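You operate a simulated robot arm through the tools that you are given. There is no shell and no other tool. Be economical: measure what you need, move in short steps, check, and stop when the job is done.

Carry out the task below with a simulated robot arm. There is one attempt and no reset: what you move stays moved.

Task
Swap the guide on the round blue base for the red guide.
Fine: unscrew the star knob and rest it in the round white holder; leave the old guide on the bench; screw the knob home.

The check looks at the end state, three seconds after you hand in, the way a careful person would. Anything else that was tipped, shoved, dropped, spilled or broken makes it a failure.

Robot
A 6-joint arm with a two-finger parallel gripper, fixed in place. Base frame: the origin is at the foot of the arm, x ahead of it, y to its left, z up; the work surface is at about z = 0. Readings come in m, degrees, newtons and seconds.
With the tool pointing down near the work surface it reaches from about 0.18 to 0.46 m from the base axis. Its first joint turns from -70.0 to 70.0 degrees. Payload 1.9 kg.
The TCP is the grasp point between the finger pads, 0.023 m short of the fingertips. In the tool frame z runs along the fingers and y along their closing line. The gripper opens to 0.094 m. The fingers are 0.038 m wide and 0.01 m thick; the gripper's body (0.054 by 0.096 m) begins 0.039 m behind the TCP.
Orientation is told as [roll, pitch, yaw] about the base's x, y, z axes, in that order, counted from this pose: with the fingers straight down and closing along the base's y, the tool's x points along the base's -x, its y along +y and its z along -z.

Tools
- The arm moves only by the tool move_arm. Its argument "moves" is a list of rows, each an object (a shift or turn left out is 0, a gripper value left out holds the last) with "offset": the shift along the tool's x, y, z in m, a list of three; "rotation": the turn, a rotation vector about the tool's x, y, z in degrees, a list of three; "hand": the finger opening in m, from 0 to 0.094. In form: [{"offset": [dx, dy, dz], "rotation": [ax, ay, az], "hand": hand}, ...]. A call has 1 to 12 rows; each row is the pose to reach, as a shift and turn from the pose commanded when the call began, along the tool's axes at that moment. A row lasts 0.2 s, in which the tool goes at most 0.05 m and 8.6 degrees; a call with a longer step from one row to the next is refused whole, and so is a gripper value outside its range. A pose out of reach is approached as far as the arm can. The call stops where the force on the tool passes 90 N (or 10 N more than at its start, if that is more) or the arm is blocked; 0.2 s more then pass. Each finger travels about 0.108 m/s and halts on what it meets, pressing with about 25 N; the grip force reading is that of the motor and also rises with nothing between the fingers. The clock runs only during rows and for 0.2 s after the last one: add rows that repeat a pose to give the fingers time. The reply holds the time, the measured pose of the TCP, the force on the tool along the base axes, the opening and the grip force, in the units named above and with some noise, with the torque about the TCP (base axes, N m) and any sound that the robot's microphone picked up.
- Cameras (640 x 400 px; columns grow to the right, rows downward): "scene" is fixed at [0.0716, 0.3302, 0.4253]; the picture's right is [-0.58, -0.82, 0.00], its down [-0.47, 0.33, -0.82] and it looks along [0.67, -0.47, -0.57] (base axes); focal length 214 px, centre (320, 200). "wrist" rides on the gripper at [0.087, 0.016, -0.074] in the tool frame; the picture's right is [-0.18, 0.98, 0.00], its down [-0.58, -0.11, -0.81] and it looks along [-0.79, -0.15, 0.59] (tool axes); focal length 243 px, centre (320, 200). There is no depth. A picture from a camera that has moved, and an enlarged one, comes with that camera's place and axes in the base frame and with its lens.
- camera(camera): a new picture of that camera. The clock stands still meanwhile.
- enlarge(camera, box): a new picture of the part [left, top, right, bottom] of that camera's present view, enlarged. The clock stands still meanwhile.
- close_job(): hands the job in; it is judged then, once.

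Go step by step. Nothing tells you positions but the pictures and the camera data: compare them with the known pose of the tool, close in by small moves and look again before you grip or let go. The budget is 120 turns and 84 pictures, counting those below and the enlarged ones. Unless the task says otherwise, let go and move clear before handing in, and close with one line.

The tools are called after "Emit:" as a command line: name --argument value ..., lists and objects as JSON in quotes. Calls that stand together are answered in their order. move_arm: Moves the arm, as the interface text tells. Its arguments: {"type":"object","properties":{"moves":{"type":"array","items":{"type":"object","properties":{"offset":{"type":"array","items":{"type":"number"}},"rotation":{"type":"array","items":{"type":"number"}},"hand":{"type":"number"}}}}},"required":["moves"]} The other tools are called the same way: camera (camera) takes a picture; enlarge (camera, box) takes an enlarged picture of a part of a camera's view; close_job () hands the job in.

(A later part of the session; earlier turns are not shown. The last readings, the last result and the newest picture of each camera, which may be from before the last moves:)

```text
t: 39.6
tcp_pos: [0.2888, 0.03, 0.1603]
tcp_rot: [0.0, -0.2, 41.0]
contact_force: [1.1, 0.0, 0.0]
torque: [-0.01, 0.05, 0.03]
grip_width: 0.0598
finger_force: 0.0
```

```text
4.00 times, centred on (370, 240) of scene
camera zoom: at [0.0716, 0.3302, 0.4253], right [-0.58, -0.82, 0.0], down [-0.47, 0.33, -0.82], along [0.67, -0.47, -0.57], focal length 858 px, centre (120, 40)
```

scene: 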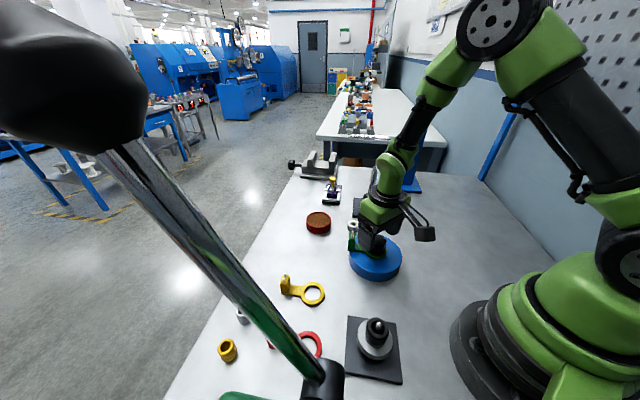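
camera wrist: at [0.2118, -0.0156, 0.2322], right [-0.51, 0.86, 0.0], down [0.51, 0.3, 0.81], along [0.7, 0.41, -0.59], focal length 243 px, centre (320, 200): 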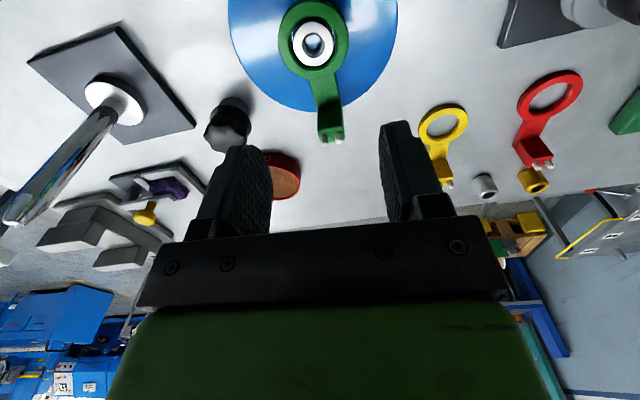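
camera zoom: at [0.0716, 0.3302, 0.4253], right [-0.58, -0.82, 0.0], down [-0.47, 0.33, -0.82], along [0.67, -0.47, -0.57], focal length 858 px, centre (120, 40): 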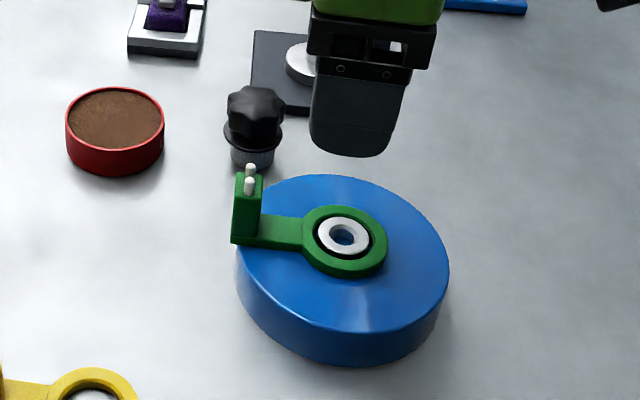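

Emit:
enlarge --camera "wrist" --box '[220, 0, 412, 160]'

Emit:
enlarge --camera "scene" --box '[345, 220, 425, 280]'

```text
2.50 times, centred on (316, 80) of wrist
camera zoom: at [0.2118, -0.0156, 0.2322], right [-0.51, 0.86, 0.0], down [0.51, 0.3, 0.81], along [0.7, 0.41, -0.59], focal length 606 px, centre (330, 500)
```

zoom: 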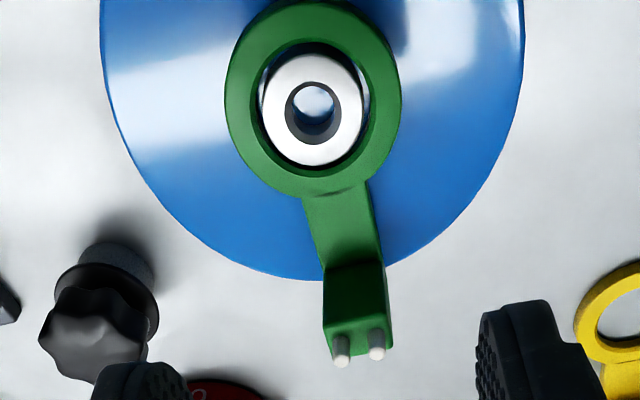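

```text
6.67 times, centred on (385, 250) of scene
camera zoom: at [0.0716, 0.3302, 0.4253], right [-0.58, -0.82, 0.0], down [-0.47, 0.33, -0.82], along [0.67, -0.47, -0.57], focal length 1430 px, centre (-113, -133)
```

zoom: 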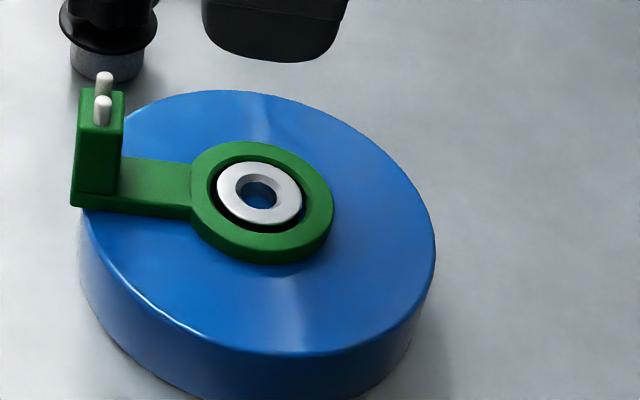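

The green block is about 22 mm wide, near (0.322, 0.060), top z≈0.066. I'll position over the arm/block junction and check.

Emit:
move_arm --moves '[{"offset": [-0.02, 0, 0], "rotation": [0, 0, -1.5], "hand": 0.05}, {"offset": [-0.0407, 0.0004, 0.02], "rotation": [0, 0, -3], "hand": 0.05}, {"offset": [-0.0407, 0.0004, 0.055], "rotation": [0, 0, -3], "hand": 0.05}, {"offset": [-0.0407, 0.0004, 0.055], "rotation": [0, 0, -3], "hand": 0.05}]'

Emit:
camera --camera "wrist"

Emit:
enlarge --camera "scene" --box '[330, 200, 420, 270]'

```text
t: 40.6
tcp_pos: [0.3182, 0.057, 0.1064]
tcp_rot: [0.1, -0.1, 44.1]
contact_force: [-0.1, -0.2, 1.1]
torque: [0.03, 0.0, 0.0]
grip_width: 0.0503
finger_force: 0.1
```

```text
40 pictures are left
camera wrist: at [0.2451, 0.0092, 0.1788], right [-0.55, 0.84, 0.0], down [0.49, 0.32, 0.81], along [0.67, 0.44, -0.59], focal length 243 px, centre (320, 200)
```

wrist: 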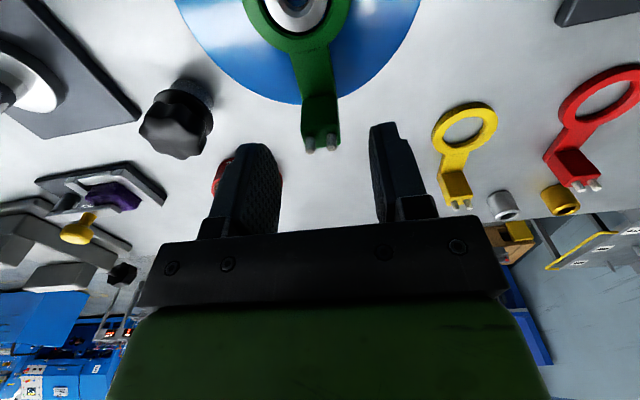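

```text
5.71 times, centred on (375, 235) of scene
camera zoom: at [0.0716, 0.3302, 0.4253], right [-0.58, -0.82, 0.0], down [-0.47, 0.33, -0.82], along [0.67, -0.47, -0.57], focal length 1226 px, centre (6, 0)
```

zoom: 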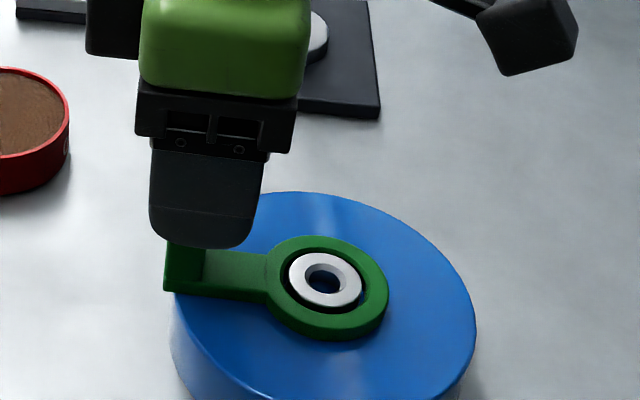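

Centred. Descend and grip.

Emit:
move_arm --moves '[{"offset": [0, 0, 0.015]}, {"offset": [0, 0, 0.03]}, {"offset": [0, 0, 0.045]}, {"offset": [0, 0, 0.052]}, {"offset": [0, 0, 0.052]}]'

Emit:
enlarge --camera "wrist" --box '[200, 50, 440, 230]'

Emit:
enlarge --camera "scene" --box '[330, 200, 420, 270]'

```text
t: 41.8
tcp_pos: [0.3197, 0.0575, 0.0535]
tcp_rot: [0.0, -0.1, 43.9]
contact_force: [0.4, 0.8, 0.3]
torque: [0.02, -0.01, 0.01]
grip_width: 0.05
finger_force: 0.0
```

```text
2.22 times, centred on (320, 140) of wrist
camera zoom: at [0.2461, 0.0089, 0.1259], right [-0.55, 0.84, 0.0], down [0.49, 0.32, 0.81], along [0.67, 0.44, -0.59], focal length 539 px, centre (320, 333)
```

zoom: 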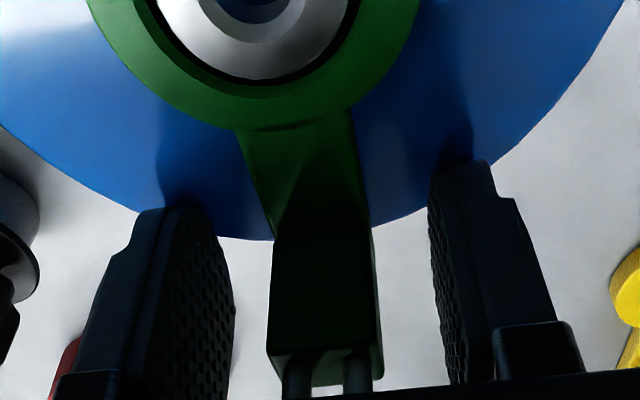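

```text
5.71 times, centred on (375, 235) of scene
camera zoom: at [0.0716, 0.3302, 0.4253], right [-0.58, -0.82, 0.0], down [-0.47, 0.33, -0.82], along [0.67, -0.47, -0.57], focal length 1226 px, centre (6, 0)
```

zoom: 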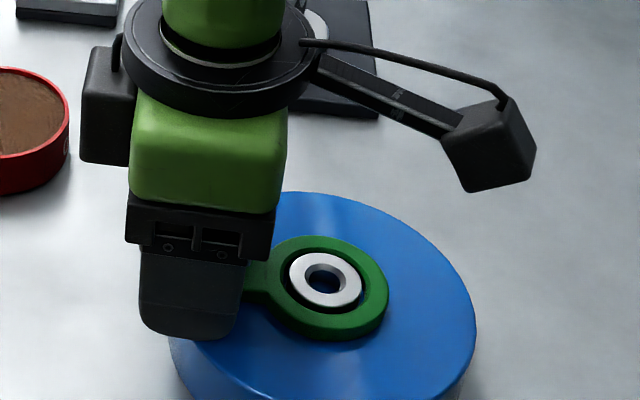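

Emit:
move_arm --moves '[{"hand": 0.01}, {"hand": 0.01}, {"hand": 0.01}]'

```text
t: 42.6
tcp_pos: [0.3196, 0.0573, 0.0541]
tcp_rot: [0.0, -0.1, 44.0]
contact_force: [0.6, 0.4, -0.2]
torque: [-0.03, 0.02, -0.02]
grip_width: 0.0214
finger_force: 25.3
```

Gripped at 21.4 mm with no side load. Lift gently.

Emit:
move_arm --moves '[{"offset": [0, 0, -0.003]}, {"offset": [0, 0, -0.008]}, {"offset": [0, 0, -0.02]}, {"offset": [0, 0, -0.04]}, {"offset": [0, 0, -0.06]}, {"offset": [0, 0, -0.07]}]'

Emit:
camera --camera "scene"

Emit:
camera --camera "wrist"

```text
t: 44.0
tcp_pos: [0.3197, 0.0575, 0.1233]
tcp_rot: [0.1, 0.1, 44.0]
contact_force: [-0.2, 0.0, -0.3]
torque: [-0.02, -0.02, -0.04]
grip_width: 0.0214
finger_force: 25.2
```

```text
36 pictures are left
```

scene: 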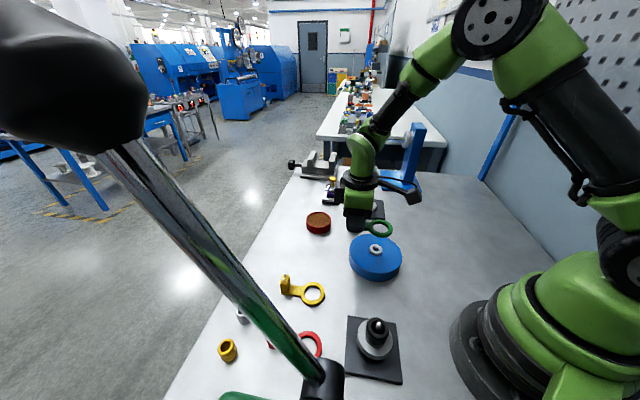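

```text
35 pictures are left
camera wrist: at [0.246, 0.009, 0.1963], right [-0.55, 0.84, 0.0], down [0.49, 0.32, 0.81], along [0.67, 0.44, -0.59], focal length 243 px, centre (320, 200)
```

wrist: 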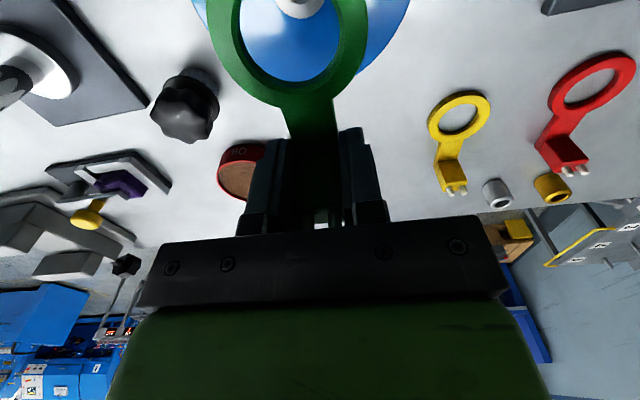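

Guide is off. Carry it to the free bench area at about (0.29, −0.13).

Emit:
move_arm --moves '[{"offset": [0.025, -0.019, 0], "rotation": [0, 0, 7]}, {"offset": [0.05, -0.038, 0], "rotation": [0, 0, 14]}, {"offset": [0.075, -0.057, 0], "rotation": [0, 0, 21]}, {"offset": [0.1, -0.076, 0], "rotation": [0, 0, 28]}, {"offset": [0.125, -0.095, 0], "rotation": [0, 0, 36]}, {"offset": [0.1517, -0.1142, 0], "rotation": [0, 0, 44]}, {"offset": [0.1517, -0.1142, 0.03], "rotation": [0, 0, 44]}, {"offset": [0.1517, -0.1142, 0.06], "rotation": [0, 0, 44]}, {"offset": [0.1517, -0.1142, 0.075], "rotation": [0, 0, 44]}, {"offset": [0.1517, -0.1142, 0.085], "rotation": [0, 0, 44]}, {"offset": [0.1517, -0.1142, 0.085], "rotation": [0, 0, 44]}]'

Emit:
camera --camera "wrist"

Emit:
enlarge --camera "scene" --box '[350, 180, 480, 280]'

```text
t: 46.4
tcp_pos: [0.292, -0.1305, 0.0397]
tcp_rot: [0.0, -0.2, 0.0]
contact_force: [-0.7, 0.2, -0.6]
torque: [0.02, -0.01, 0.02]
grip_width: 0.0213
finger_force: 24.5
```

```text
34 pictures are left
camera wrist: at [0.2041, -0.1146, 0.1111], right [0.18, 0.98, 0.0], down [0.58, -0.11, 0.81], along [0.79, -0.15, -0.59], focal length 243 px, centre (320, 200)
```

wrist: 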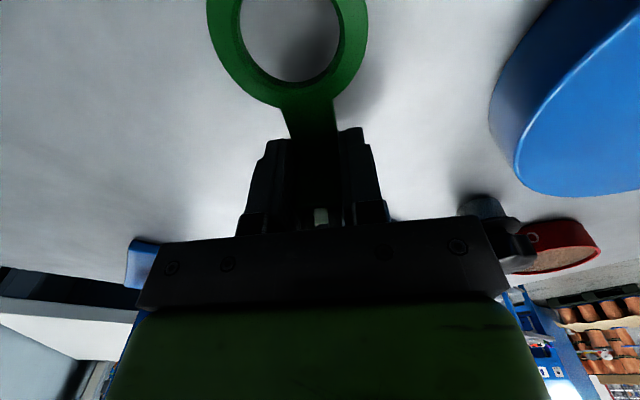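

```text
4.00 times, centred on (415, 230) of scene
camera zoom: at [0.0716, 0.3302, 0.4253], right [-0.58, -0.82, 0.0], down [-0.47, 0.33, -0.82], along [0.67, -0.47, -0.57], focal length 858 px, centre (-60, 80)
```

zoom: 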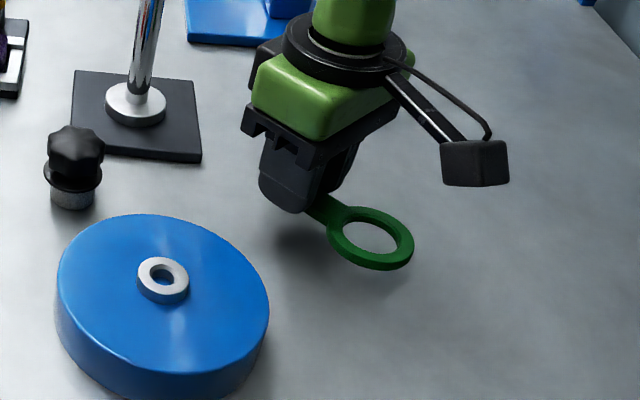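

Emit:
move_arm --moves '[{"offset": [0, 0, 0.005]}, {"offset": [0, 0, 0.009]}, {"offset": [0, 0, 0.011]}, {"offset": [0, 0, 0.012]}]'

```text
t: 47.4
tcp_pos: [0.2912, -0.1314, 0.0266]
tcp_rot: [0.0, 0.0, 0.0]
contact_force: [0.0, 1.0, -0.9]
torque: [-0.01, 0.03, 0.01]
grip_width: 0.0216
finger_force: 25.6
```

Emit:
move_arm --moves '[{"offset": [0, 0, 0.0007]}, {"offset": [0, 0, 0.0014]}]'

Emit:
enlarge --camera "scene" --box '[390, 200, 450, 250]'

```text
t: 48.0
tcp_pos: [0.2908, -0.1312, 0.0255]
tcp_rot: [0.1, 0.0, 0.0]
contact_force: [0.3, -0.5, -0.7]
torque: [0.02, -0.02, 0.01]
grip_width: 0.0215
finger_force: 25.1
```

```text
8.00 times, centred on (420, 225) of scene
camera zoom: at [0.0716, 0.3302, 0.4253], right [-0.58, -0.82, 0.0], down [-0.47, 0.33, -0.82], along [0.67, -0.47, -0.57], focal length 1716 px, centre (-480, 0)
```

zoom: 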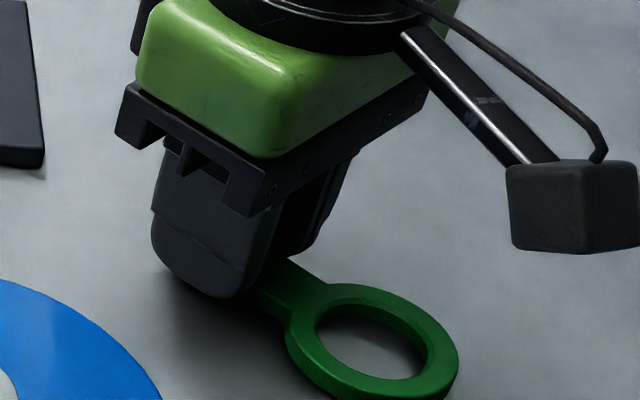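

Emit:
move_arm --moves '[{"offset": [0, 0, 0.0007]}, {"offset": [0, 0, 0.0014]}]'

```text
t: 48.6
tcp_pos: [0.2913, -0.1297, 0.0239]
tcp_rot: [0.1, 0.0, 0.1]
contact_force: [-0.6, -0.4, -0.2]
torque: [0.01, -0.05, 0.01]
grip_width: 0.0215
finger_force: 25.0
```

Fingertips are almost on the bench and the guide is within a millimetre or two; release.

Emit:
move_arm --moves '[{"hand": 0.026}, {"hand": 0.034}, {"hand": 0.045}, {"hand": 0.045}]'

Emit:
enlarge --camera "scene" --box '[390, 200, 450, 250]'

```text
t: 49.6
tcp_pos: [0.2906, -0.131, 0.0241]
tcp_rot: [0.1, 0.0, 0.0]
contact_force: [0.5, -0.4, -1.5]
torque: [-0.01, -0.03, 0.03]
grip_width: 0.0453
finger_force: 0.1
```

```text
8.00 times, centred on (420, 225) of scene
camera zoom: at [0.0716, 0.3302, 0.4253], right [-0.58, -0.82, 0.0], down [-0.47, 0.33, -0.82], along [0.67, -0.47, -0.57], focal length 1716 px, centre (-480, 0)
```

zoom: 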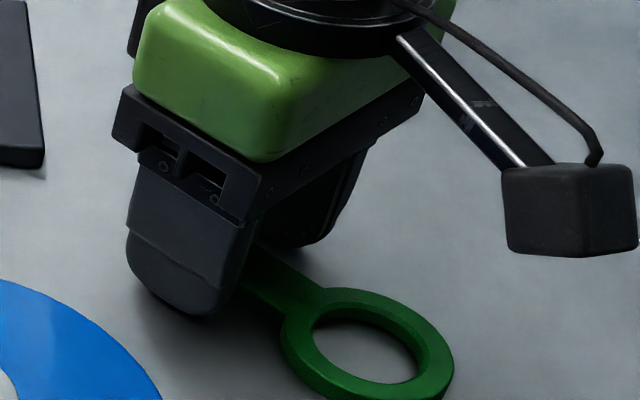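

Green guide is down on the bench. Before reaching the red guide I want to know where the lamp arm near it is, so I'll lift and turn the camera that way.

Emit:
move_arm --moves '[{"offset": [0, 0, -0.02]}, {"offset": [0, 0, -0.06]}, {"offset": [0, 0, -0.105]}, {"offset": [0, 0, -0.15]}, {"offset": [0, 0, -0.195]}, {"offset": [0, 0, -0.236]}, {"offset": [0.03, 0.05, -0.236], "rotation": [0, 0, -8]}, {"offset": [0.06, 0.09, -0.236], "rotation": [0, 0, -16]}, {"offset": [0.08, 0.13, -0.236], "rotation": [0, 0, -24]}, {"offset": [0.08, 0.15, -0.236], "rotation": [0, 0, -32]}, {"offset": [0.08, 0.15, -0.236], "rotation": [0, 0, -40]}]'

Emit:
move_arm --moves '[{"rotation": [0, 0, -8]}, {"rotation": [0, 0, -16]}, {"rotation": [0, 0, -24]}, {"rotation": [0, 0, -32]}]'

Emit:
move_arm --moves '[{"rotation": [0, -8, 0]}, {"rotation": [0, -16, 0]}, {"rotation": [0, -24, 0]}]'

Emit:
camera --camera "wrist"

```text
refused: row 7 steps farther than a row can; nothing moved
```

```text
t: 50.6
tcp_pos: [0.29, -0.1311, 0.0232]
tcp_rot: [0.0, 0.0, 32.1]
contact_force: [-0.1, -0.2, 0.4]
torque: [0.0, -0.01, 0.02]
grip_width: 0.0448
finger_force: 0.0
```

```text
t: 51.2
tcp_pos: [0.2888, -0.1327, 0.0262]
tcp_rot: [0.3, -9.2, 31.4]
contact_force: [-5.8, 0.9, 10.5]
torque: [-0.25, 0.16, -0.25]
grip_width: 0.0433
finger_force: 0.1
out of reach, approached as far as the arm can: row 2
stopped in row 2: the force on the tool passed its limit at 104 N (the readings are from after the stop); the commanded pose is now the measured one
```

```text
30 pictures are left
camera wrist: at [0.1983, -0.1699, 0.083], right [-0.36, 0.93, 0.04], down [0.44, 0.14, 0.89], along [0.82, 0.33, -0.46], focal length 243 px, centre (320, 200)
```

wrist: 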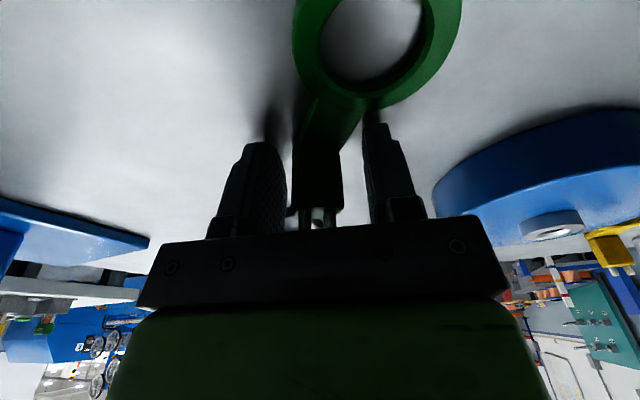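

I batched dependent moves wrongly: the lift was refused, so the turn and tilt ran at bench height and the fingers pressed the bench (104 N stop). I'll open a little, lift straight up, level out and check nothing was disturbed.

Emit:
move_arm --moves '[{"hand": 0.06}, {"offset": [-0.0016, 0, -0.01], "hand": 0.06}, {"offset": [-0.0064, 0, -0.04], "rotation": [0, 4, 0]}, {"offset": [-0.0128, 0, -0.08], "rotation": [0, 9, 0]}, {"offset": [-0.019, 0, -0.12], "rotation": [0, 9, 0]}, {"offset": [-0.019, 0, -0.12], "rotation": [0, 9, 0]}]'

Emit:
camera --camera "wrist"

Emit:
enlarge --camera "scene" --box '[320, 160, 480, 290]'

```text
t: 52.6
tcp_pos: [0.2909, -0.1339, 0.1474]
tcp_rot: [0.3, -0.2, 31.6]
contact_force: [-0.1, 0.6, -1.0]
torque: [-0.01, -0.01, -0.01]
grip_width: 0.0598
finger_force: 0.0
```

```text
29 pictures are left
camera wrist: at [0.2081, -0.1665, 0.2199], right [-0.36, 0.93, 0.01], down [0.55, 0.21, 0.81], along [0.75, 0.29, -0.59], focal length 243 px, centre (320, 200)
```

wrist: 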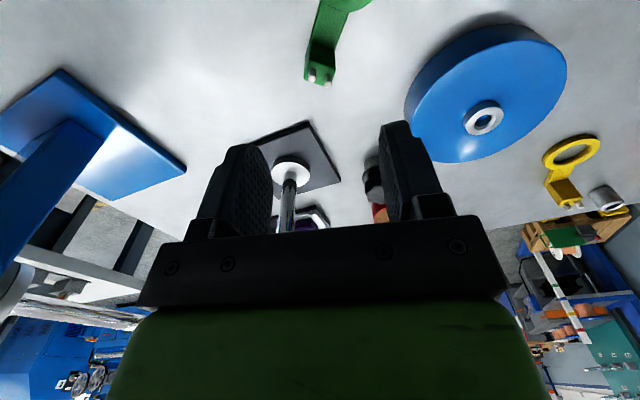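

```text
3.08 times, centred on (400, 225) of scene
camera zoom: at [0.0716, 0.3302, 0.4253], right [-0.58, -0.82, 0.0], down [-0.47, 0.33, -0.82], along [0.67, -0.47, -0.57], focal length 660 px, centre (74, 123)
```

zoom: 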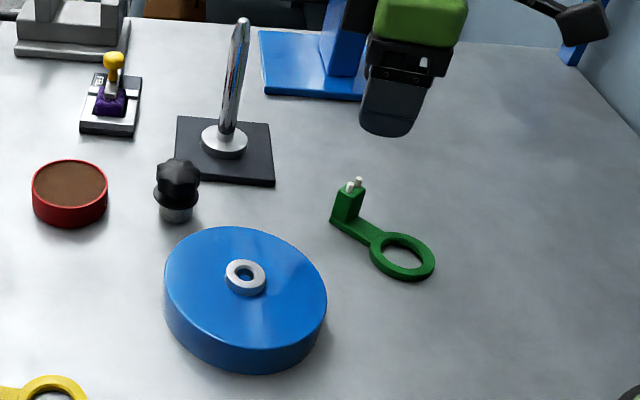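

Nothing disturbed; the green guide lies flat. Now go to the lamp-viewing pose, checking each step.

Emit:
move_arm --moves '[{"offset": [0, 0.025, -0.02], "rotation": [0, 0, -7]}, {"offset": [0, 0.05, -0.04], "rotation": [0, 0, -14]}, {"offset": [0, 0.075, -0.06], "rotation": [0, 0, -21]}, {"offset": [0, 0.1, -0.08], "rotation": [0, 0, -28]}, {"offset": [0, 0.125, -0.1], "rotation": [0, 0, -35]}, {"offset": [0, 0.1527, -0.12], "rotation": [0, 0, -43]}, {"offset": [0, 0.1527, -0.12], "rotation": [0, 0, -43]}]'

```text
t: 54.2
tcp_pos: [0.2083, -0.0045, 0.2671]
tcp_rot: [0.1, -0.4, 74.7]
contact_force: [-0.7, 0.7, -0.5]
torque: [-0.01, 0.03, 0.03]
grip_width: 0.06
finger_force: 0.0
```

Emit:
move_arm --moves '[{"rotation": [0, -8, 0]}, {"rotation": [0, -16, 0]}, {"rotation": [0, -24, 0]}, {"rotation": [0, -24, 0]}]'

Emit:
camera --camera "wrist"

```text
t: 55.2
tcp_pos: [0.2102, -0.0048, 0.2677]
tcp_rot: [0.1, -24.5, 74.6]
contact_force: [0.5, -0.3, -0.1]
torque: [-0.01, -0.02, 0.0]
grip_width: 0.06
finger_force: 0.0
```

```text
27 pictures are left
camera wrist: at [0.1645, -0.1056, 0.2971], right [-0.9, 0.42, 0.08], down [0.16, 0.16, 0.97], along [0.4, 0.89, -0.21], focal length 243 px, centre (320, 200)
```

wrist: 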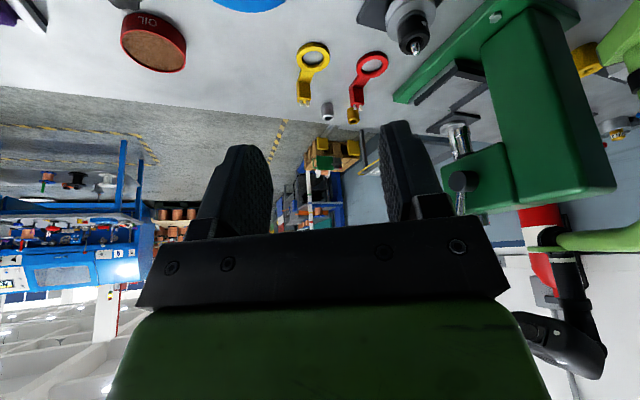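

The "lamp" is the lever of a green press standing at x≈0.1–0.19, y≥0.3, clear of a straight-down approach on the red guide. Level the tool first.

Emit:
move_arm --moves '[{"rotation": [0, 8, 0]}, {"rotation": [0, 16, 0]}, {"rotation": [0, 24.2, 0]}, {"rotation": [0, 24.2, 0]}]'

```text
t: 56.2
tcp_pos: [0.2098, -0.0047, 0.2682]
tcp_rot: [0.1, -0.1, 74.6]
contact_force: [0.2, 0.4, -0.2]
torque: [0.03, 0.02, -0.01]
grip_width: 0.0598
finger_force: 0.0
```

Emit:
move_arm --moves '[{"offset": [-0.034, 0.008, 0.017], "rotation": [0, 0, 4]}, {"offset": [-0.067, 0.0155, 0.034], "rotation": [0, 0, 8]}, {"offset": [-0.1, 0.023, 0.05], "rotation": [0, 0, 12]}, {"offset": [-0.134, 0.031, 0.067], "rotation": [0, 0, 16]}, {"offset": [-0.167, 0.039, 0.084], "rotation": [0, 0, 20]}, {"offset": [-0.2, 0.046, 0.1], "rotation": [0, 0, 24]}, {"offset": [-0.234, 0.054, 0.117], "rotation": [0, 0, 27.6]}, {"offset": [-0.234, 0.054, 0.117], "rotation": [0, 0, 27.6]}]'

Emit:
camera --camera "wrist"

```text
t: 58.0
tcp_pos: [0.2187, 0.2373, 0.1501]
tcp_rot: [0.2, -0.1, 46.9]
contact_force: [-1.0, -0.1, -0.5]
torque: [0.03, 0.01, 0.02]
grip_width: 0.06
finger_force: 0.2
```

```text
26 pictures are left
camera wrist: at [0.1483, 0.1847, 0.2221], right [-0.59, 0.81, 0.0], down [0.48, 0.35, 0.81], along [0.65, 0.48, -0.59], focal length 243 px, centre (320, 200)
```

wrist: 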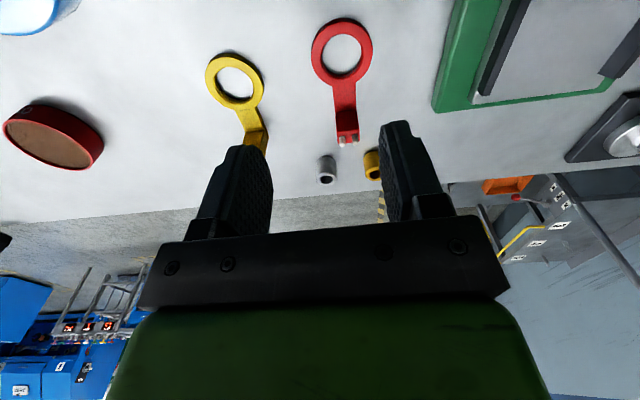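

Emit:
enlarge --camera "wrist" --box '[280, 0, 420, 190]'

```text
2.11 times, centred on (350, 95) of wrist
camera zoom: at [0.1483, 0.1847, 0.2221], right [-0.59, 0.81, 0.0], down [0.48, 0.35, 0.81], along [0.65, 0.48, -0.59], focal length 511 px, centre (257, 421)
```

zoom: 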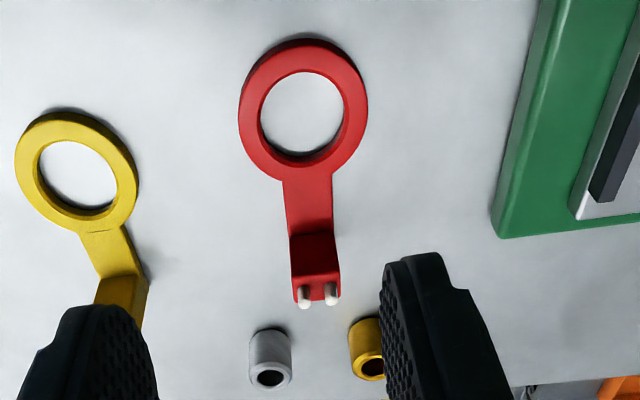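

Red guide has ring centre ≈(0.208, 0.252), arm at ≈45°. Move over its block and lower part-way.

Emit:
move_arm --moves '[{"offset": [-0.03, 0.008, 0], "rotation": [0, 0, 1], "hand": 0.05}, {"offset": [-0.0603, 0.0156, 0.01], "rotation": [0, 0, 1.9], "hand": 0.05}, {"offset": [-0.0603, 0.0156, 0.045], "rotation": [0, 0, 1.9], "hand": 0.05}, {"offset": [-0.0603, 0.0156, 0.07], "rotation": [0, 0, 1.9], "hand": 0.05}, {"offset": [-0.0603, 0.0156, 0.07], "rotation": [0, 0, 1.9], "hand": 0.05}]'

Emit:
enlarge --camera "wrist" --box '[200, 0, 440, 230]'

```text
t: 59.2
tcp_pos: [0.2501, 0.2915, 0.0811]
tcp_rot: [0.1, -0.2, 45.0]
contact_force: [-0.6, 0.5, 0.2]
torque: [0.0, -0.02, -0.01]
grip_width: 0.05
finger_force: 0.0
```

```text
1.74 times, centred on (320, 115) of wrist
camera zoom: at [0.177, 0.2417, 0.1521], right [-0.57, 0.82, 0.0], down [0.49, 0.33, 0.81], along [0.66, 0.46, -0.59], focal length 422 px, centre (320, 348)
```

zoom: 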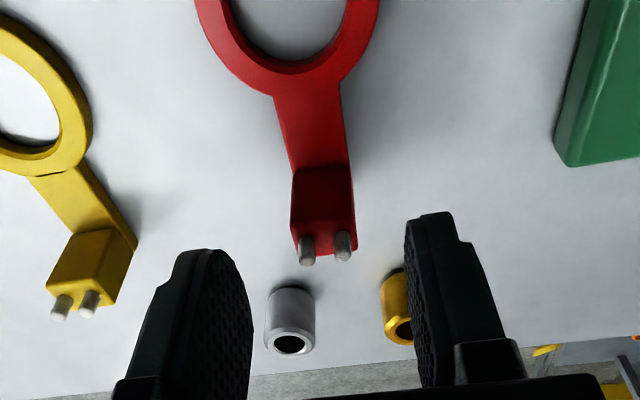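

Centred. Descend to grip height.

Emit:
move_arm --moves '[{"offset": [0, 0, 0.02]}, {"offset": [0, 0, 0.04]}, {"offset": [0, 0, 0.05]}, {"offset": [0, 0, 0.0545]}, {"offset": [0, 0, 0.0545]}]'

Emit:
enlarge --camera "wrist" --box '[200, 30, 440, 230]'

```text
t: 60.4
tcp_pos: [0.2492, 0.2923, 0.0264]
tcp_rot: [0.2, -0.2, 45.0]
contact_force: [-0.4, -0.2, 0.0]
torque: [-0.03, -0.02, 0.03]
grip_width: 0.0501
finger_force: 0.1
```

```text
2.00 times, centred on (320, 130) of wrist
camera zoom: at [0.1769, 0.2423, 0.0986], right [-0.57, 0.82, 0.0], down [0.49, 0.33, 0.81], along [0.66, 0.46, -0.59], focal length 485 px, centre (320, 340)
```

zoom: 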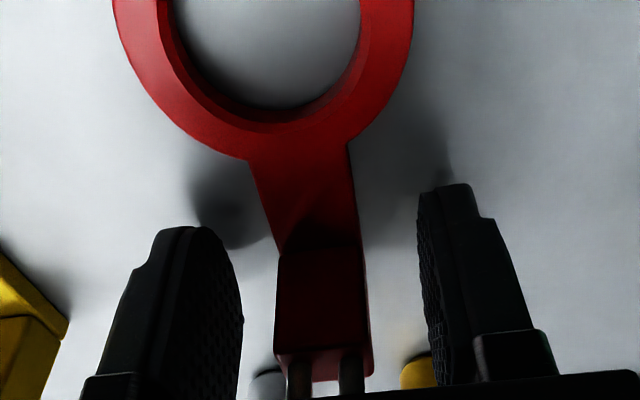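

Emit:
move_arm --moves '[{"hand": 0.01}, {"hand": 0.01}, {"hand": 0.01}]'

```text
t: 61.2
tcp_pos: [0.2507, 0.2922, 0.0266]
tcp_rot: [0.1, -0.1, 45.1]
contact_force: [-0.6, -0.5, -0.7]
torque: [0.0, 0.02, 0.0]
grip_width: 0.0215
finger_force: 24.9
```

Gripped (21.5 mm). Lift and carry over the blue base.

Emit:
move_arm --moves '[{"offset": [0, 0, -0.01]}, {"offset": [0, 0, -0.04]}, {"offset": [0, 0, -0.07]}, {"offset": [0, 0, -0.094]}, {"offset": [0.02, -0.036, -0.094]}, {"offset": [0.04, -0.072, -0.094]}, {"offset": [0.06, -0.108, -0.094]}, {"offset": [0.08, -0.144, -0.094]}, {"offset": [0.1, -0.18, -0.094]}, {"offset": [0.1167, -0.2154, -0.094]}, {"offset": [0.1167, -0.2154, -0.094]}]'

Emit:
enlarge --camera "wrist" --box '[180, 0, 440, 160]'

Emit:
enlarge --camera "scene" --box '[325, 190, 425, 280]'

```text
t: 63.6
tcp_pos: [0.3199, 0.056, 0.1199]
tcp_rot: [0.2, -0.1, 45.2]
contact_force: [-0.6, -0.3, -1.1]
torque: [-0.02, 0.0, 0.02]
grip_width: 0.0213
finger_force: 25.1
```

```text
2.46 times, centred on (310, 80) of wrist
camera zoom: at [0.2467, 0.0055, 0.1923], right [-0.57, 0.82, 0.0], down [0.49, 0.33, 0.81], along [0.66, 0.46, -0.59], focal length 597 px, centre (345, 495)
```

zoom: 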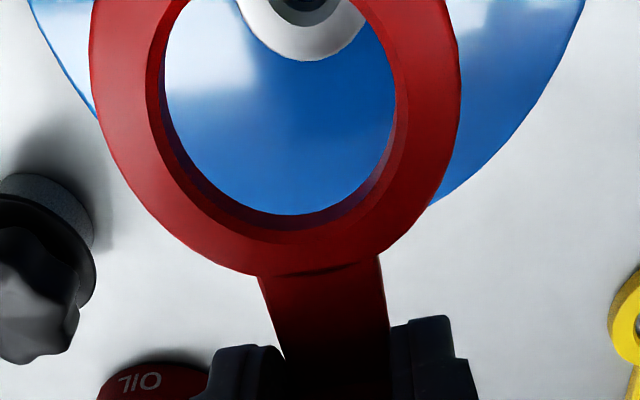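

```text
4.44 times, centred on (375, 235) of scene
camera zoom: at [0.0716, 0.3302, 0.4253], right [-0.58, -0.82, 0.0], down [-0.47, 0.33, -0.82], along [0.67, -0.47, -0.57], focal length 953 px, centre (76, 44)
```

zoom: 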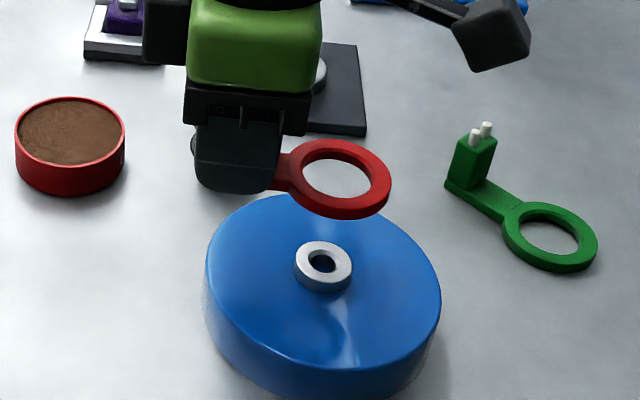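

Lateral alignment is within a millimetre. Lower to just above the boss and re-check.

Emit:
move_arm --moves '[{"offset": [0, 0, 0.015]}, {"offset": [0, 0, 0.03]}, {"offset": [0, 0, 0.044]}, {"offset": [0, 0, 0.044]}]'

Emit:
camera --camera "wrist"

Emit:
enlarge --camera "scene" --box '[350, 220, 410, 265]'

```text
t: 64.6
tcp_pos: [0.3199, 0.0567, 0.0763]
tcp_rot: [0.2, 0.0, 45.0]
contact_force: [0.9, 0.5, 0.3]
torque: [0.03, -0.04, 0.03]
grip_width: 0.0214
finger_force: 24.8
```

```text
20 pictures are left
camera wrist: at [0.2465, 0.0069, 0.1481], right [-0.57, 0.82, 0.0], down [0.49, 0.33, 0.81], along [0.66, 0.46, -0.59], focal length 243 px, centre (320, 200)
```

wrist: 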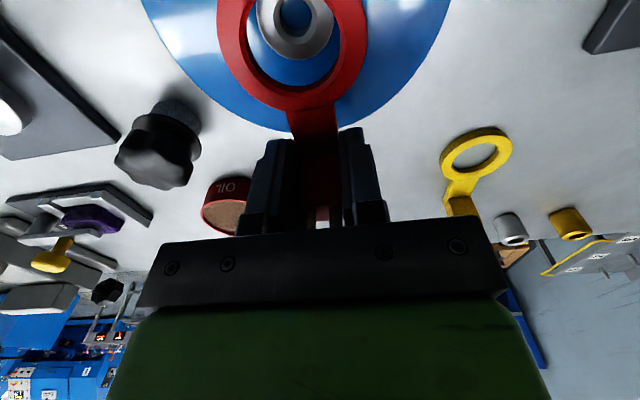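

```text
8.89 times, centred on (380, 242) of scene
camera zoom: at [0.0716, 0.3302, 0.4253], right [-0.58, -0.82, 0.0], down [-0.47, 0.33, -0.82], along [0.67, -0.47, -0.57], focal length 1906 px, centre (-213, -178)
```

zoom: 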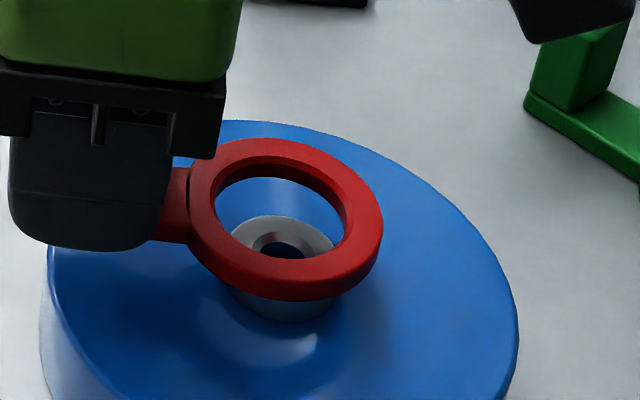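

Ring surrounds the boss well in both views. Nudge 1 mm and lower until it touches.

Emit:
move_arm --moves '[{"offset": [0.0005, -0.0008, 0.005]}, {"offset": [0.0005, -0.0008, 0.01]}, {"offset": [0.0005, -0.0008, 0.014]}]'

Emit:
enlarge --camera "scene" --box '[350, 220, 410, 265]'

```text
t: 65.4
tcp_pos: [0.3195, 0.055, 0.0632]
tcp_rot: [0.1, -0.1, 45.1]
contact_force: [0.6, -0.5, 1.0]
torque: [-0.03, -0.04, -0.01]
grip_width: 0.0215
finger_force: 24.6
```

```text
8.89 times, centred on (380, 242) of scene
camera zoom: at [0.0716, 0.3302, 0.4253], right [-0.58, -0.82, 0.0], down [-0.47, 0.33, -0.82], along [0.67, -0.47, -0.57], focal length 1906 px, centre (-213, -178)
```

zoom: 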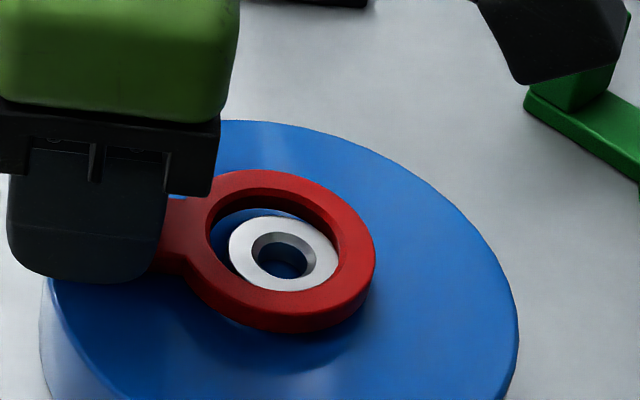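

Emit:
move_arm --moves '[{"offset": [0.0015, -0.0004, 0.001]}, {"offset": [0.0015, -0.0004, 0.003]}, {"offset": [0.0015, -0.0004, 0.0045]}, {"offset": [0.0015, -0.0004, 0.0055]}]'

```text
t: 66.4
tcp_pos: [0.3187, 0.0558, 0.0583]
tcp_rot: [0.2, -0.1, 45.0]
contact_force: [-4.5, 1.6, 17.0]
torque: [-0.13, 0.18, -0.07]
grip_width: 0.0215
finger_force: 25.1
```

Contact at z≈0.058 as expected. Check before releasing.

Emit:
enlarge --camera "scene" --box '[350, 220, 410, 265]'

Emit:
enlarge --camera "wrist" --box '[200, 0, 400, 130]'

```text
8.89 times, centred on (380, 242) of scene
camera zoom: at [0.0715, 0.3302, 0.4254], right [-0.58, -0.82, 0.0], down [-0.47, 0.33, -0.82], along [0.67, -0.47, -0.57], focal length 1906 px, centre (-213, -178)
```

zoom: 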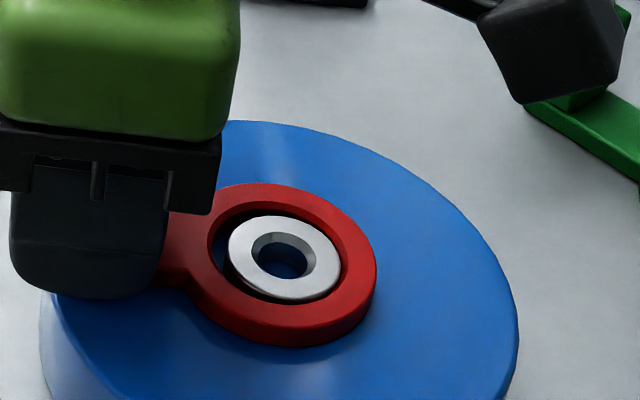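

```text
3.08 times, centred on (300, 65) of wrist
camera zoom: at [0.2464, 0.0049, 0.1291], right [-0.57, 0.82, 0.0], down [0.49, 0.33, 0.81], along [0.66, 0.46, -0.59], focal length 746 px, centre (382, 615)
```

zoom: 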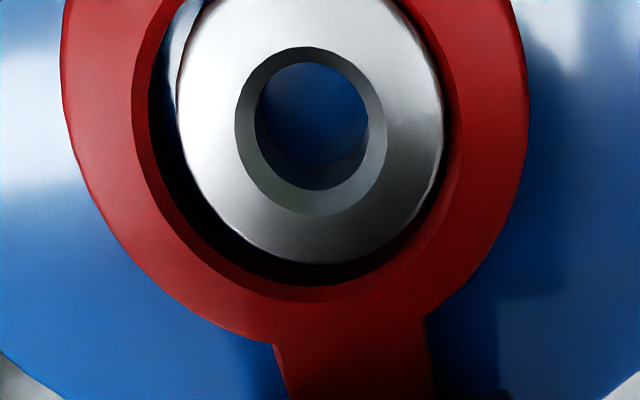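

Seated around the boss; recentre by 0.8 mm and release.

Emit:
move_arm --moves '[{"offset": [0, 0.0008, 0]}, {"offset": [0, 0.0008, 0], "hand": 0.026}, {"offset": [0, 0.0008, 0], "hand": 0.036}, {"offset": [0, 0.0008, 0], "hand": 0.05}, {"offset": [0, 0.0008, 0], "hand": 0.05}]'

```text
t: 67.6
tcp_pos: [0.3184, 0.0547, 0.0565]
tcp_rot: [0.3, -0.1, 45.1]
contact_force: [0.4, 0.1, -0.3]
torque: [-0.01, -0.03, -0.01]
grip_width: 0.0497
finger_force: 0.0
```

Emit:
move_arm --moves '[{"offset": [0, 0, -0.015]}, {"offset": [0, 0, -0.05]}, {"offset": [0, 0, -0.08]}, {"offset": [-0.0006, -0.018, -0.08], "rotation": [0, 0, 8], "hand": 0.06}, {"offset": [-0.0012, -0.036, -0.08], "rotation": [0, 0, 16]}, {"offset": [-0.0018, -0.054, -0.08], "rotation": [0, 0, 24]}, {"offset": [-0.0024, -0.072, -0.08], "rotation": [0, 0, 32]}, {"offset": [-0.003, -0.09, -0.08], "rotation": [0, 0, 40]}, {"offset": [-0.0036, -0.1042, -0.08], "rotation": [0, 0, 45]}, {"offset": [-0.0036, -0.1042, -0.08], "rotation": [0, 0, 45]}]'

Emit:
camera --camera "wrist"

Emit:
enlarge --camera "scene" --box '[330, 190, 430, 280]'

```text
t: 69.8
tcp_pos: [0.3966, -0.0154, 0.1363]
tcp_rot: [0.2, 0.1, 0.0]
contact_force: [-0.1, 0.0, -0.2]
torque: [-0.01, 0.0, -0.01]
grip_width: 0.0598
finger_force: 0.1
```

```text
15 pictures are left
camera wrist: at [0.3087, 0.0, 0.2089], right [0.18, 0.98, 0.0], down [0.58, -0.11, 0.81], along [0.79, -0.15, -0.59], focal length 243 px, centre (320, 200)
```

wrist: 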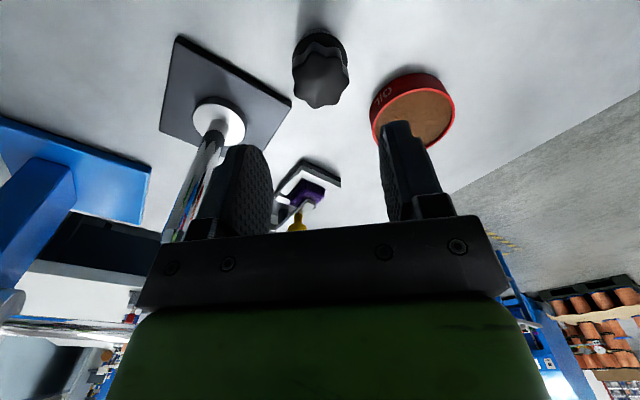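

```text
4.44 times, centred on (380, 235) of scene
camera zoom: at [0.0716, 0.3302, 0.4253], right [-0.58, -0.82, 0.0], down [-0.47, 0.33, -0.82], along [0.67, -0.47, -0.57], focal length 953 px, centre (53, 44)
```

zoom: 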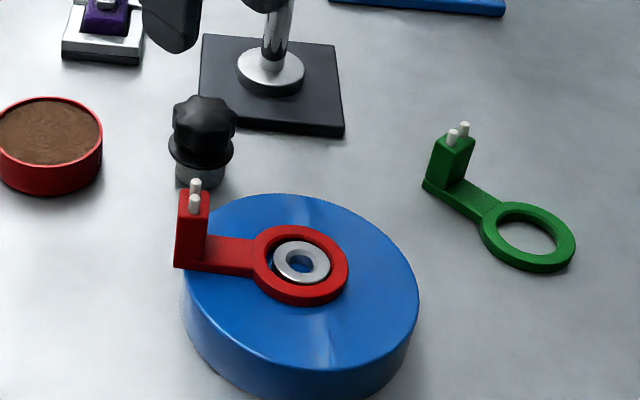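

Red guide is seated. Now descend on the knob and grip it as before.

Emit:
move_arm --moves '[{"offset": [0, 0, 0.03]}, {"offset": [0, 0, 0.06]}, {"offset": [0, 0, 0.08]}, {"offset": [0, 0, 0.0945]}, {"offset": [0, 0, 0.0945]}]'

Emit:
move_arm --moves '[{"hand": 0.02}, {"hand": 0.02}, {"hand": 0.02}]'

```text
t: 71.0
tcp_pos: [0.3948, -0.0156, 0.0422]
tcp_rot: [0.2, 0.1, 0.1]
contact_force: [-0.4, 0.2, 1.1]
torque: [-0.01, 0.0, 0.03]
grip_width: 0.0599
finger_force: 0.0
```

```text
t: 71.8
tcp_pos: [0.3947, -0.0157, 0.0429]
tcp_rot: [0.2, 0.1, 0.1]
contact_force: [-0.9, 1.0, 0.1]
torque: [0.03, -0.02, 0.04]
grip_width: 0.0389
finger_force: 24.9
```

Gripped. Lift and carry the knob to over the boss.

Emit:
move_arm --moves '[{"offset": [0, 0, -0.01]}, {"offset": [0, 0, -0.04]}, {"offset": [0, 0, -0.075]}, {"offset": [0, 0, -0.1]}, {"offset": [0.03, 0.009, -0.1]}, {"offset": [0.06, 0.018, -0.1], "rotation": [0, 0, -8]}, {"offset": [0.09, 0.027, -0.1], "rotation": [0, 0, -16]}, {"offset": [0.115, 0.0339, -0.1], "rotation": [0, 0, -24]}, {"offset": [0.115, 0.0339, -0.1], "rotation": [0, 0, -32]}, {"offset": [0.115, 0.0339, -0.1], "rotation": [0, 0, -40]}, {"offset": [0.115, 0.0339, -0.1], "rotation": [0, 0, -48]}]'

Emit:
enlarge --camera "scene" --box '[335, 190, 425, 280]'

```text
t: 74.2
tcp_pos: [0.2808, 0.0171, 0.1429]
tcp_rot: [0.1, -0.1, 48.2]
contact_force: [0.1, -0.3, -0.7]
torque: [-0.02, 0.02, 0.01]
grip_width: 0.0391
finger_force: 25.3
```

```text
4.44 times, centred on (380, 235) of scene
camera zoom: at [0.0716, 0.3302, 0.4253], right [-0.58, -0.82, 0.0], down [-0.47, 0.33, -0.82], along [0.67, -0.47, -0.57], focal length 953 px, centre (53, 44)
```

zoom: 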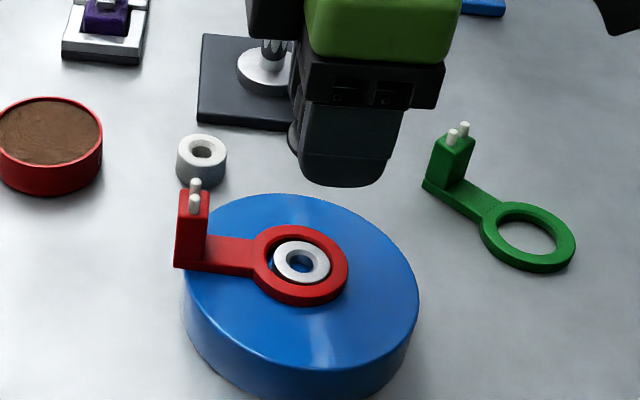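

Emit:
move_arm --moves '[{"rotation": [0, 0, -8.5]}, {"rotation": [0, 0, -17]}, {"rotation": [0, 0, -25.5]}, {"rotation": [0, 0, -34]}, {"rotation": [0, 0, -42.5]}, {"rotation": [0, 0, -51]}, {"rotation": [0, 0, -59.5]}, {"rotation": [0, 0, -68]}, {"rotation": [0, 0, -76.5]}, {"rotation": [0, 0, -85]}, {"rotation": [0, 0, -93.5]}, {"rotation": [0, 0, -102]}]'

Emit:
move_arm --moves '[{"rotation": [0, 0, -8]}, {"rotation": [0, 0, -14]}, {"offset": [0, 0, 0.02], "rotation": [0, 0, -14]}, {"offset": [0, 0, 0.035], "rotation": [0, 0, -14]}, {"offset": [0, 0, 0.035], "rotation": [0, 0, -14]}]'

Emit:
enlarge --camera "wrist" --box '[240, 0, 400, 140]'

Emit:
enlarge --camera "scene" --box '[350, 205, 410, 265]'

```text
t: 76.8
tcp_pos: [0.2798, 0.0177, 0.1429]
tcp_rot: [-0.1, -0.2, 150.2]
contact_force: [0.3, -0.3, -1.7]
torque: [0.0, -0.01, -0.01]
grip_width: 0.0386
finger_force: 25.4
```

```text
t: 78.0
tcp_pos: [0.2797, 0.0174, 0.1083]
tcp_rot: [-0.2, -0.1, 164.1]
contact_force: [-0.6, 1.1, 0.0]
torque: [0.0, 0.03, -0.03]
grip_width: 0.0387
finger_force: 24.5
```

```text
2.86 times, centred on (320, 70) of wrist
camera zoom: at [0.3575, -0.0223, 0.179], right [-0.45, -0.89, 0.0], down [-0.53, 0.26, 0.81], along [-0.72, 0.36, -0.59], focal length 693 px, centre (320, 571)
```

zoom: 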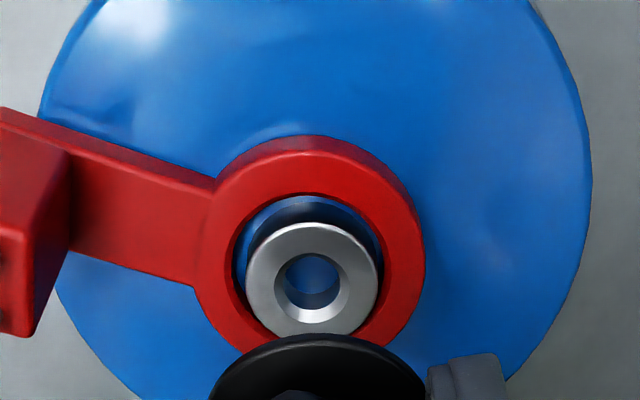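

```text
6.67 times, centred on (380, 235) of scene
camera zoom: at [0.0716, 0.3302, 0.4253], right [-0.58, -0.82, 0.0], down [-0.47, 0.33, -0.82], along [0.67, -0.47, -0.57], focal length 1430 px, centre (-80, -33)
```

zoom: 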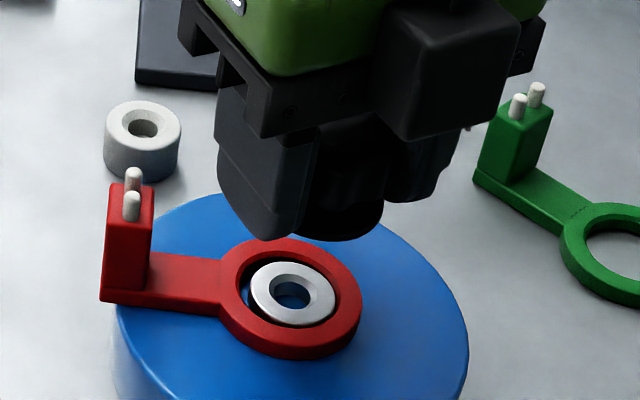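

Close to aligned. Nudge by about 1 mm and lower to just above engagement, then check again.

Emit:
move_arm --moves '[{"offset": [0.0003, -0.0012, 0.01]}, {"offset": [0.0003, -0.0012, 0.02]}, {"offset": [0.0003, -0.0012, 0.025]}, {"offset": [0.0003, -0.0012, 0.025]}]'

Emit:
enlarge --camera "scene" --box '[357, 220, 402, 265]'

Emit:
enlarge --camera "wrist" --box '[250, 20, 390, 140]'

```text
t: 79.0
tcp_pos: [0.28, 0.0181, 0.0833]
tcp_rot: [-0.2, -0.1, 164.0]
contact_force: [-1.2, -1.0, 0.4]
torque: [0.01, -0.01, -0.02]
grip_width: 0.0386
finger_force: 24.8
```

```text
8.89 times, centred on (380, 242) of scene
camera zoom: at [0.0716, 0.3302, 0.4253], right [-0.58, -0.82, 0.0], down [-0.47, 0.33, -0.82], along [0.67, -0.47, -0.57], focal length 1906 px, centre (-209, -178)
```

zoom: 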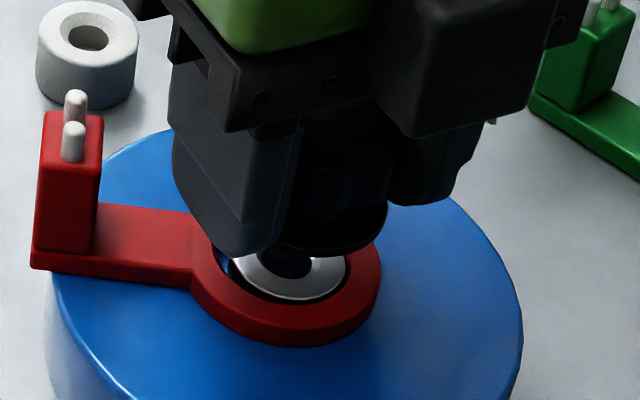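

```text
3.33 times, centred on (320, 80) of wrist
camera zoom: at [0.3584, -0.0217, 0.1544], right [-0.45, -0.89, 0.0], down [-0.53, 0.26, 0.81], along [-0.72, 0.36, -0.59], focal length 809 px, centre (320, 600)
```

zoom: 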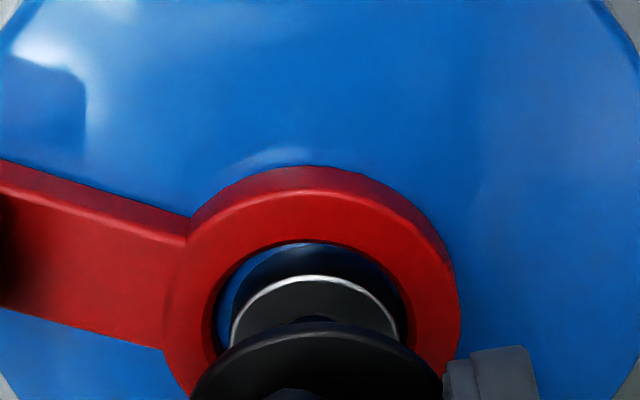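

Wrist view shows flange and boss concentric. Nudge slightly and lower until the stud touches.

Emit:
move_arm --moves '[{"offset": [0, -0.0007, 0.003]}, {"offset": [0, -0.0007, 0.006]}, {"offset": [0, -0.0007, 0.009]}, {"offset": [0, -0.0007, 0.012]}]'

```text
t: 80.0
tcp_pos: [0.2811, 0.0189, 0.071]
tcp_rot: [-0.1, -0.1, 164.2]
contact_force: [-0.1, -0.2, 0.4]
torque: [0.05, -0.02, 0.02]
grip_width: 0.0388
finger_force: 25.0
```

Emit:
move_arm --moves '[{"offset": [0, 0, 0.0015]}, {"offset": [0, 0, 0.003]}, {"offset": [0, 0, 0.0045]}]'

Emit:
enlarge --camera "scene" --box '[357, 220, 402, 265]'

```text
t: 80.8
tcp_pos: [0.2809, 0.02, 0.0652]
tcp_rot: [-0.1, -0.2, 164.1]
contact_force: [-2.5, -12.7, -0.6]
torque: [-0.4, -0.07, -0.01]
grip_width: 0.0388
finger_force: 25.2
```

```text
8.89 times, centred on (380, 242) of scene
camera zoom: at [0.0716, 0.3302, 0.4253], right [-0.58, -0.82, 0.0], down [-0.47, 0.33, -0.82], along [0.67, -0.47, -0.57], focal length 1906 px, centre (-209, -178)
```

zoom: 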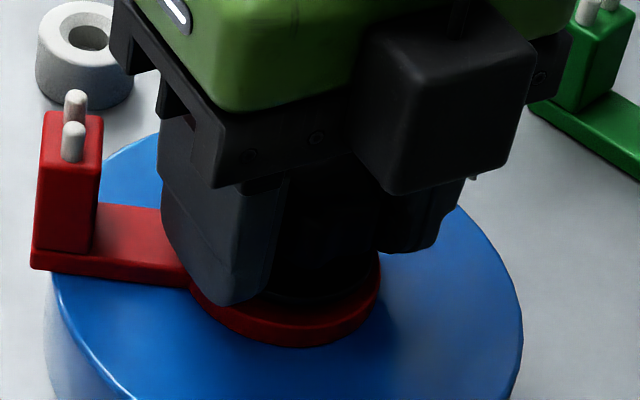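

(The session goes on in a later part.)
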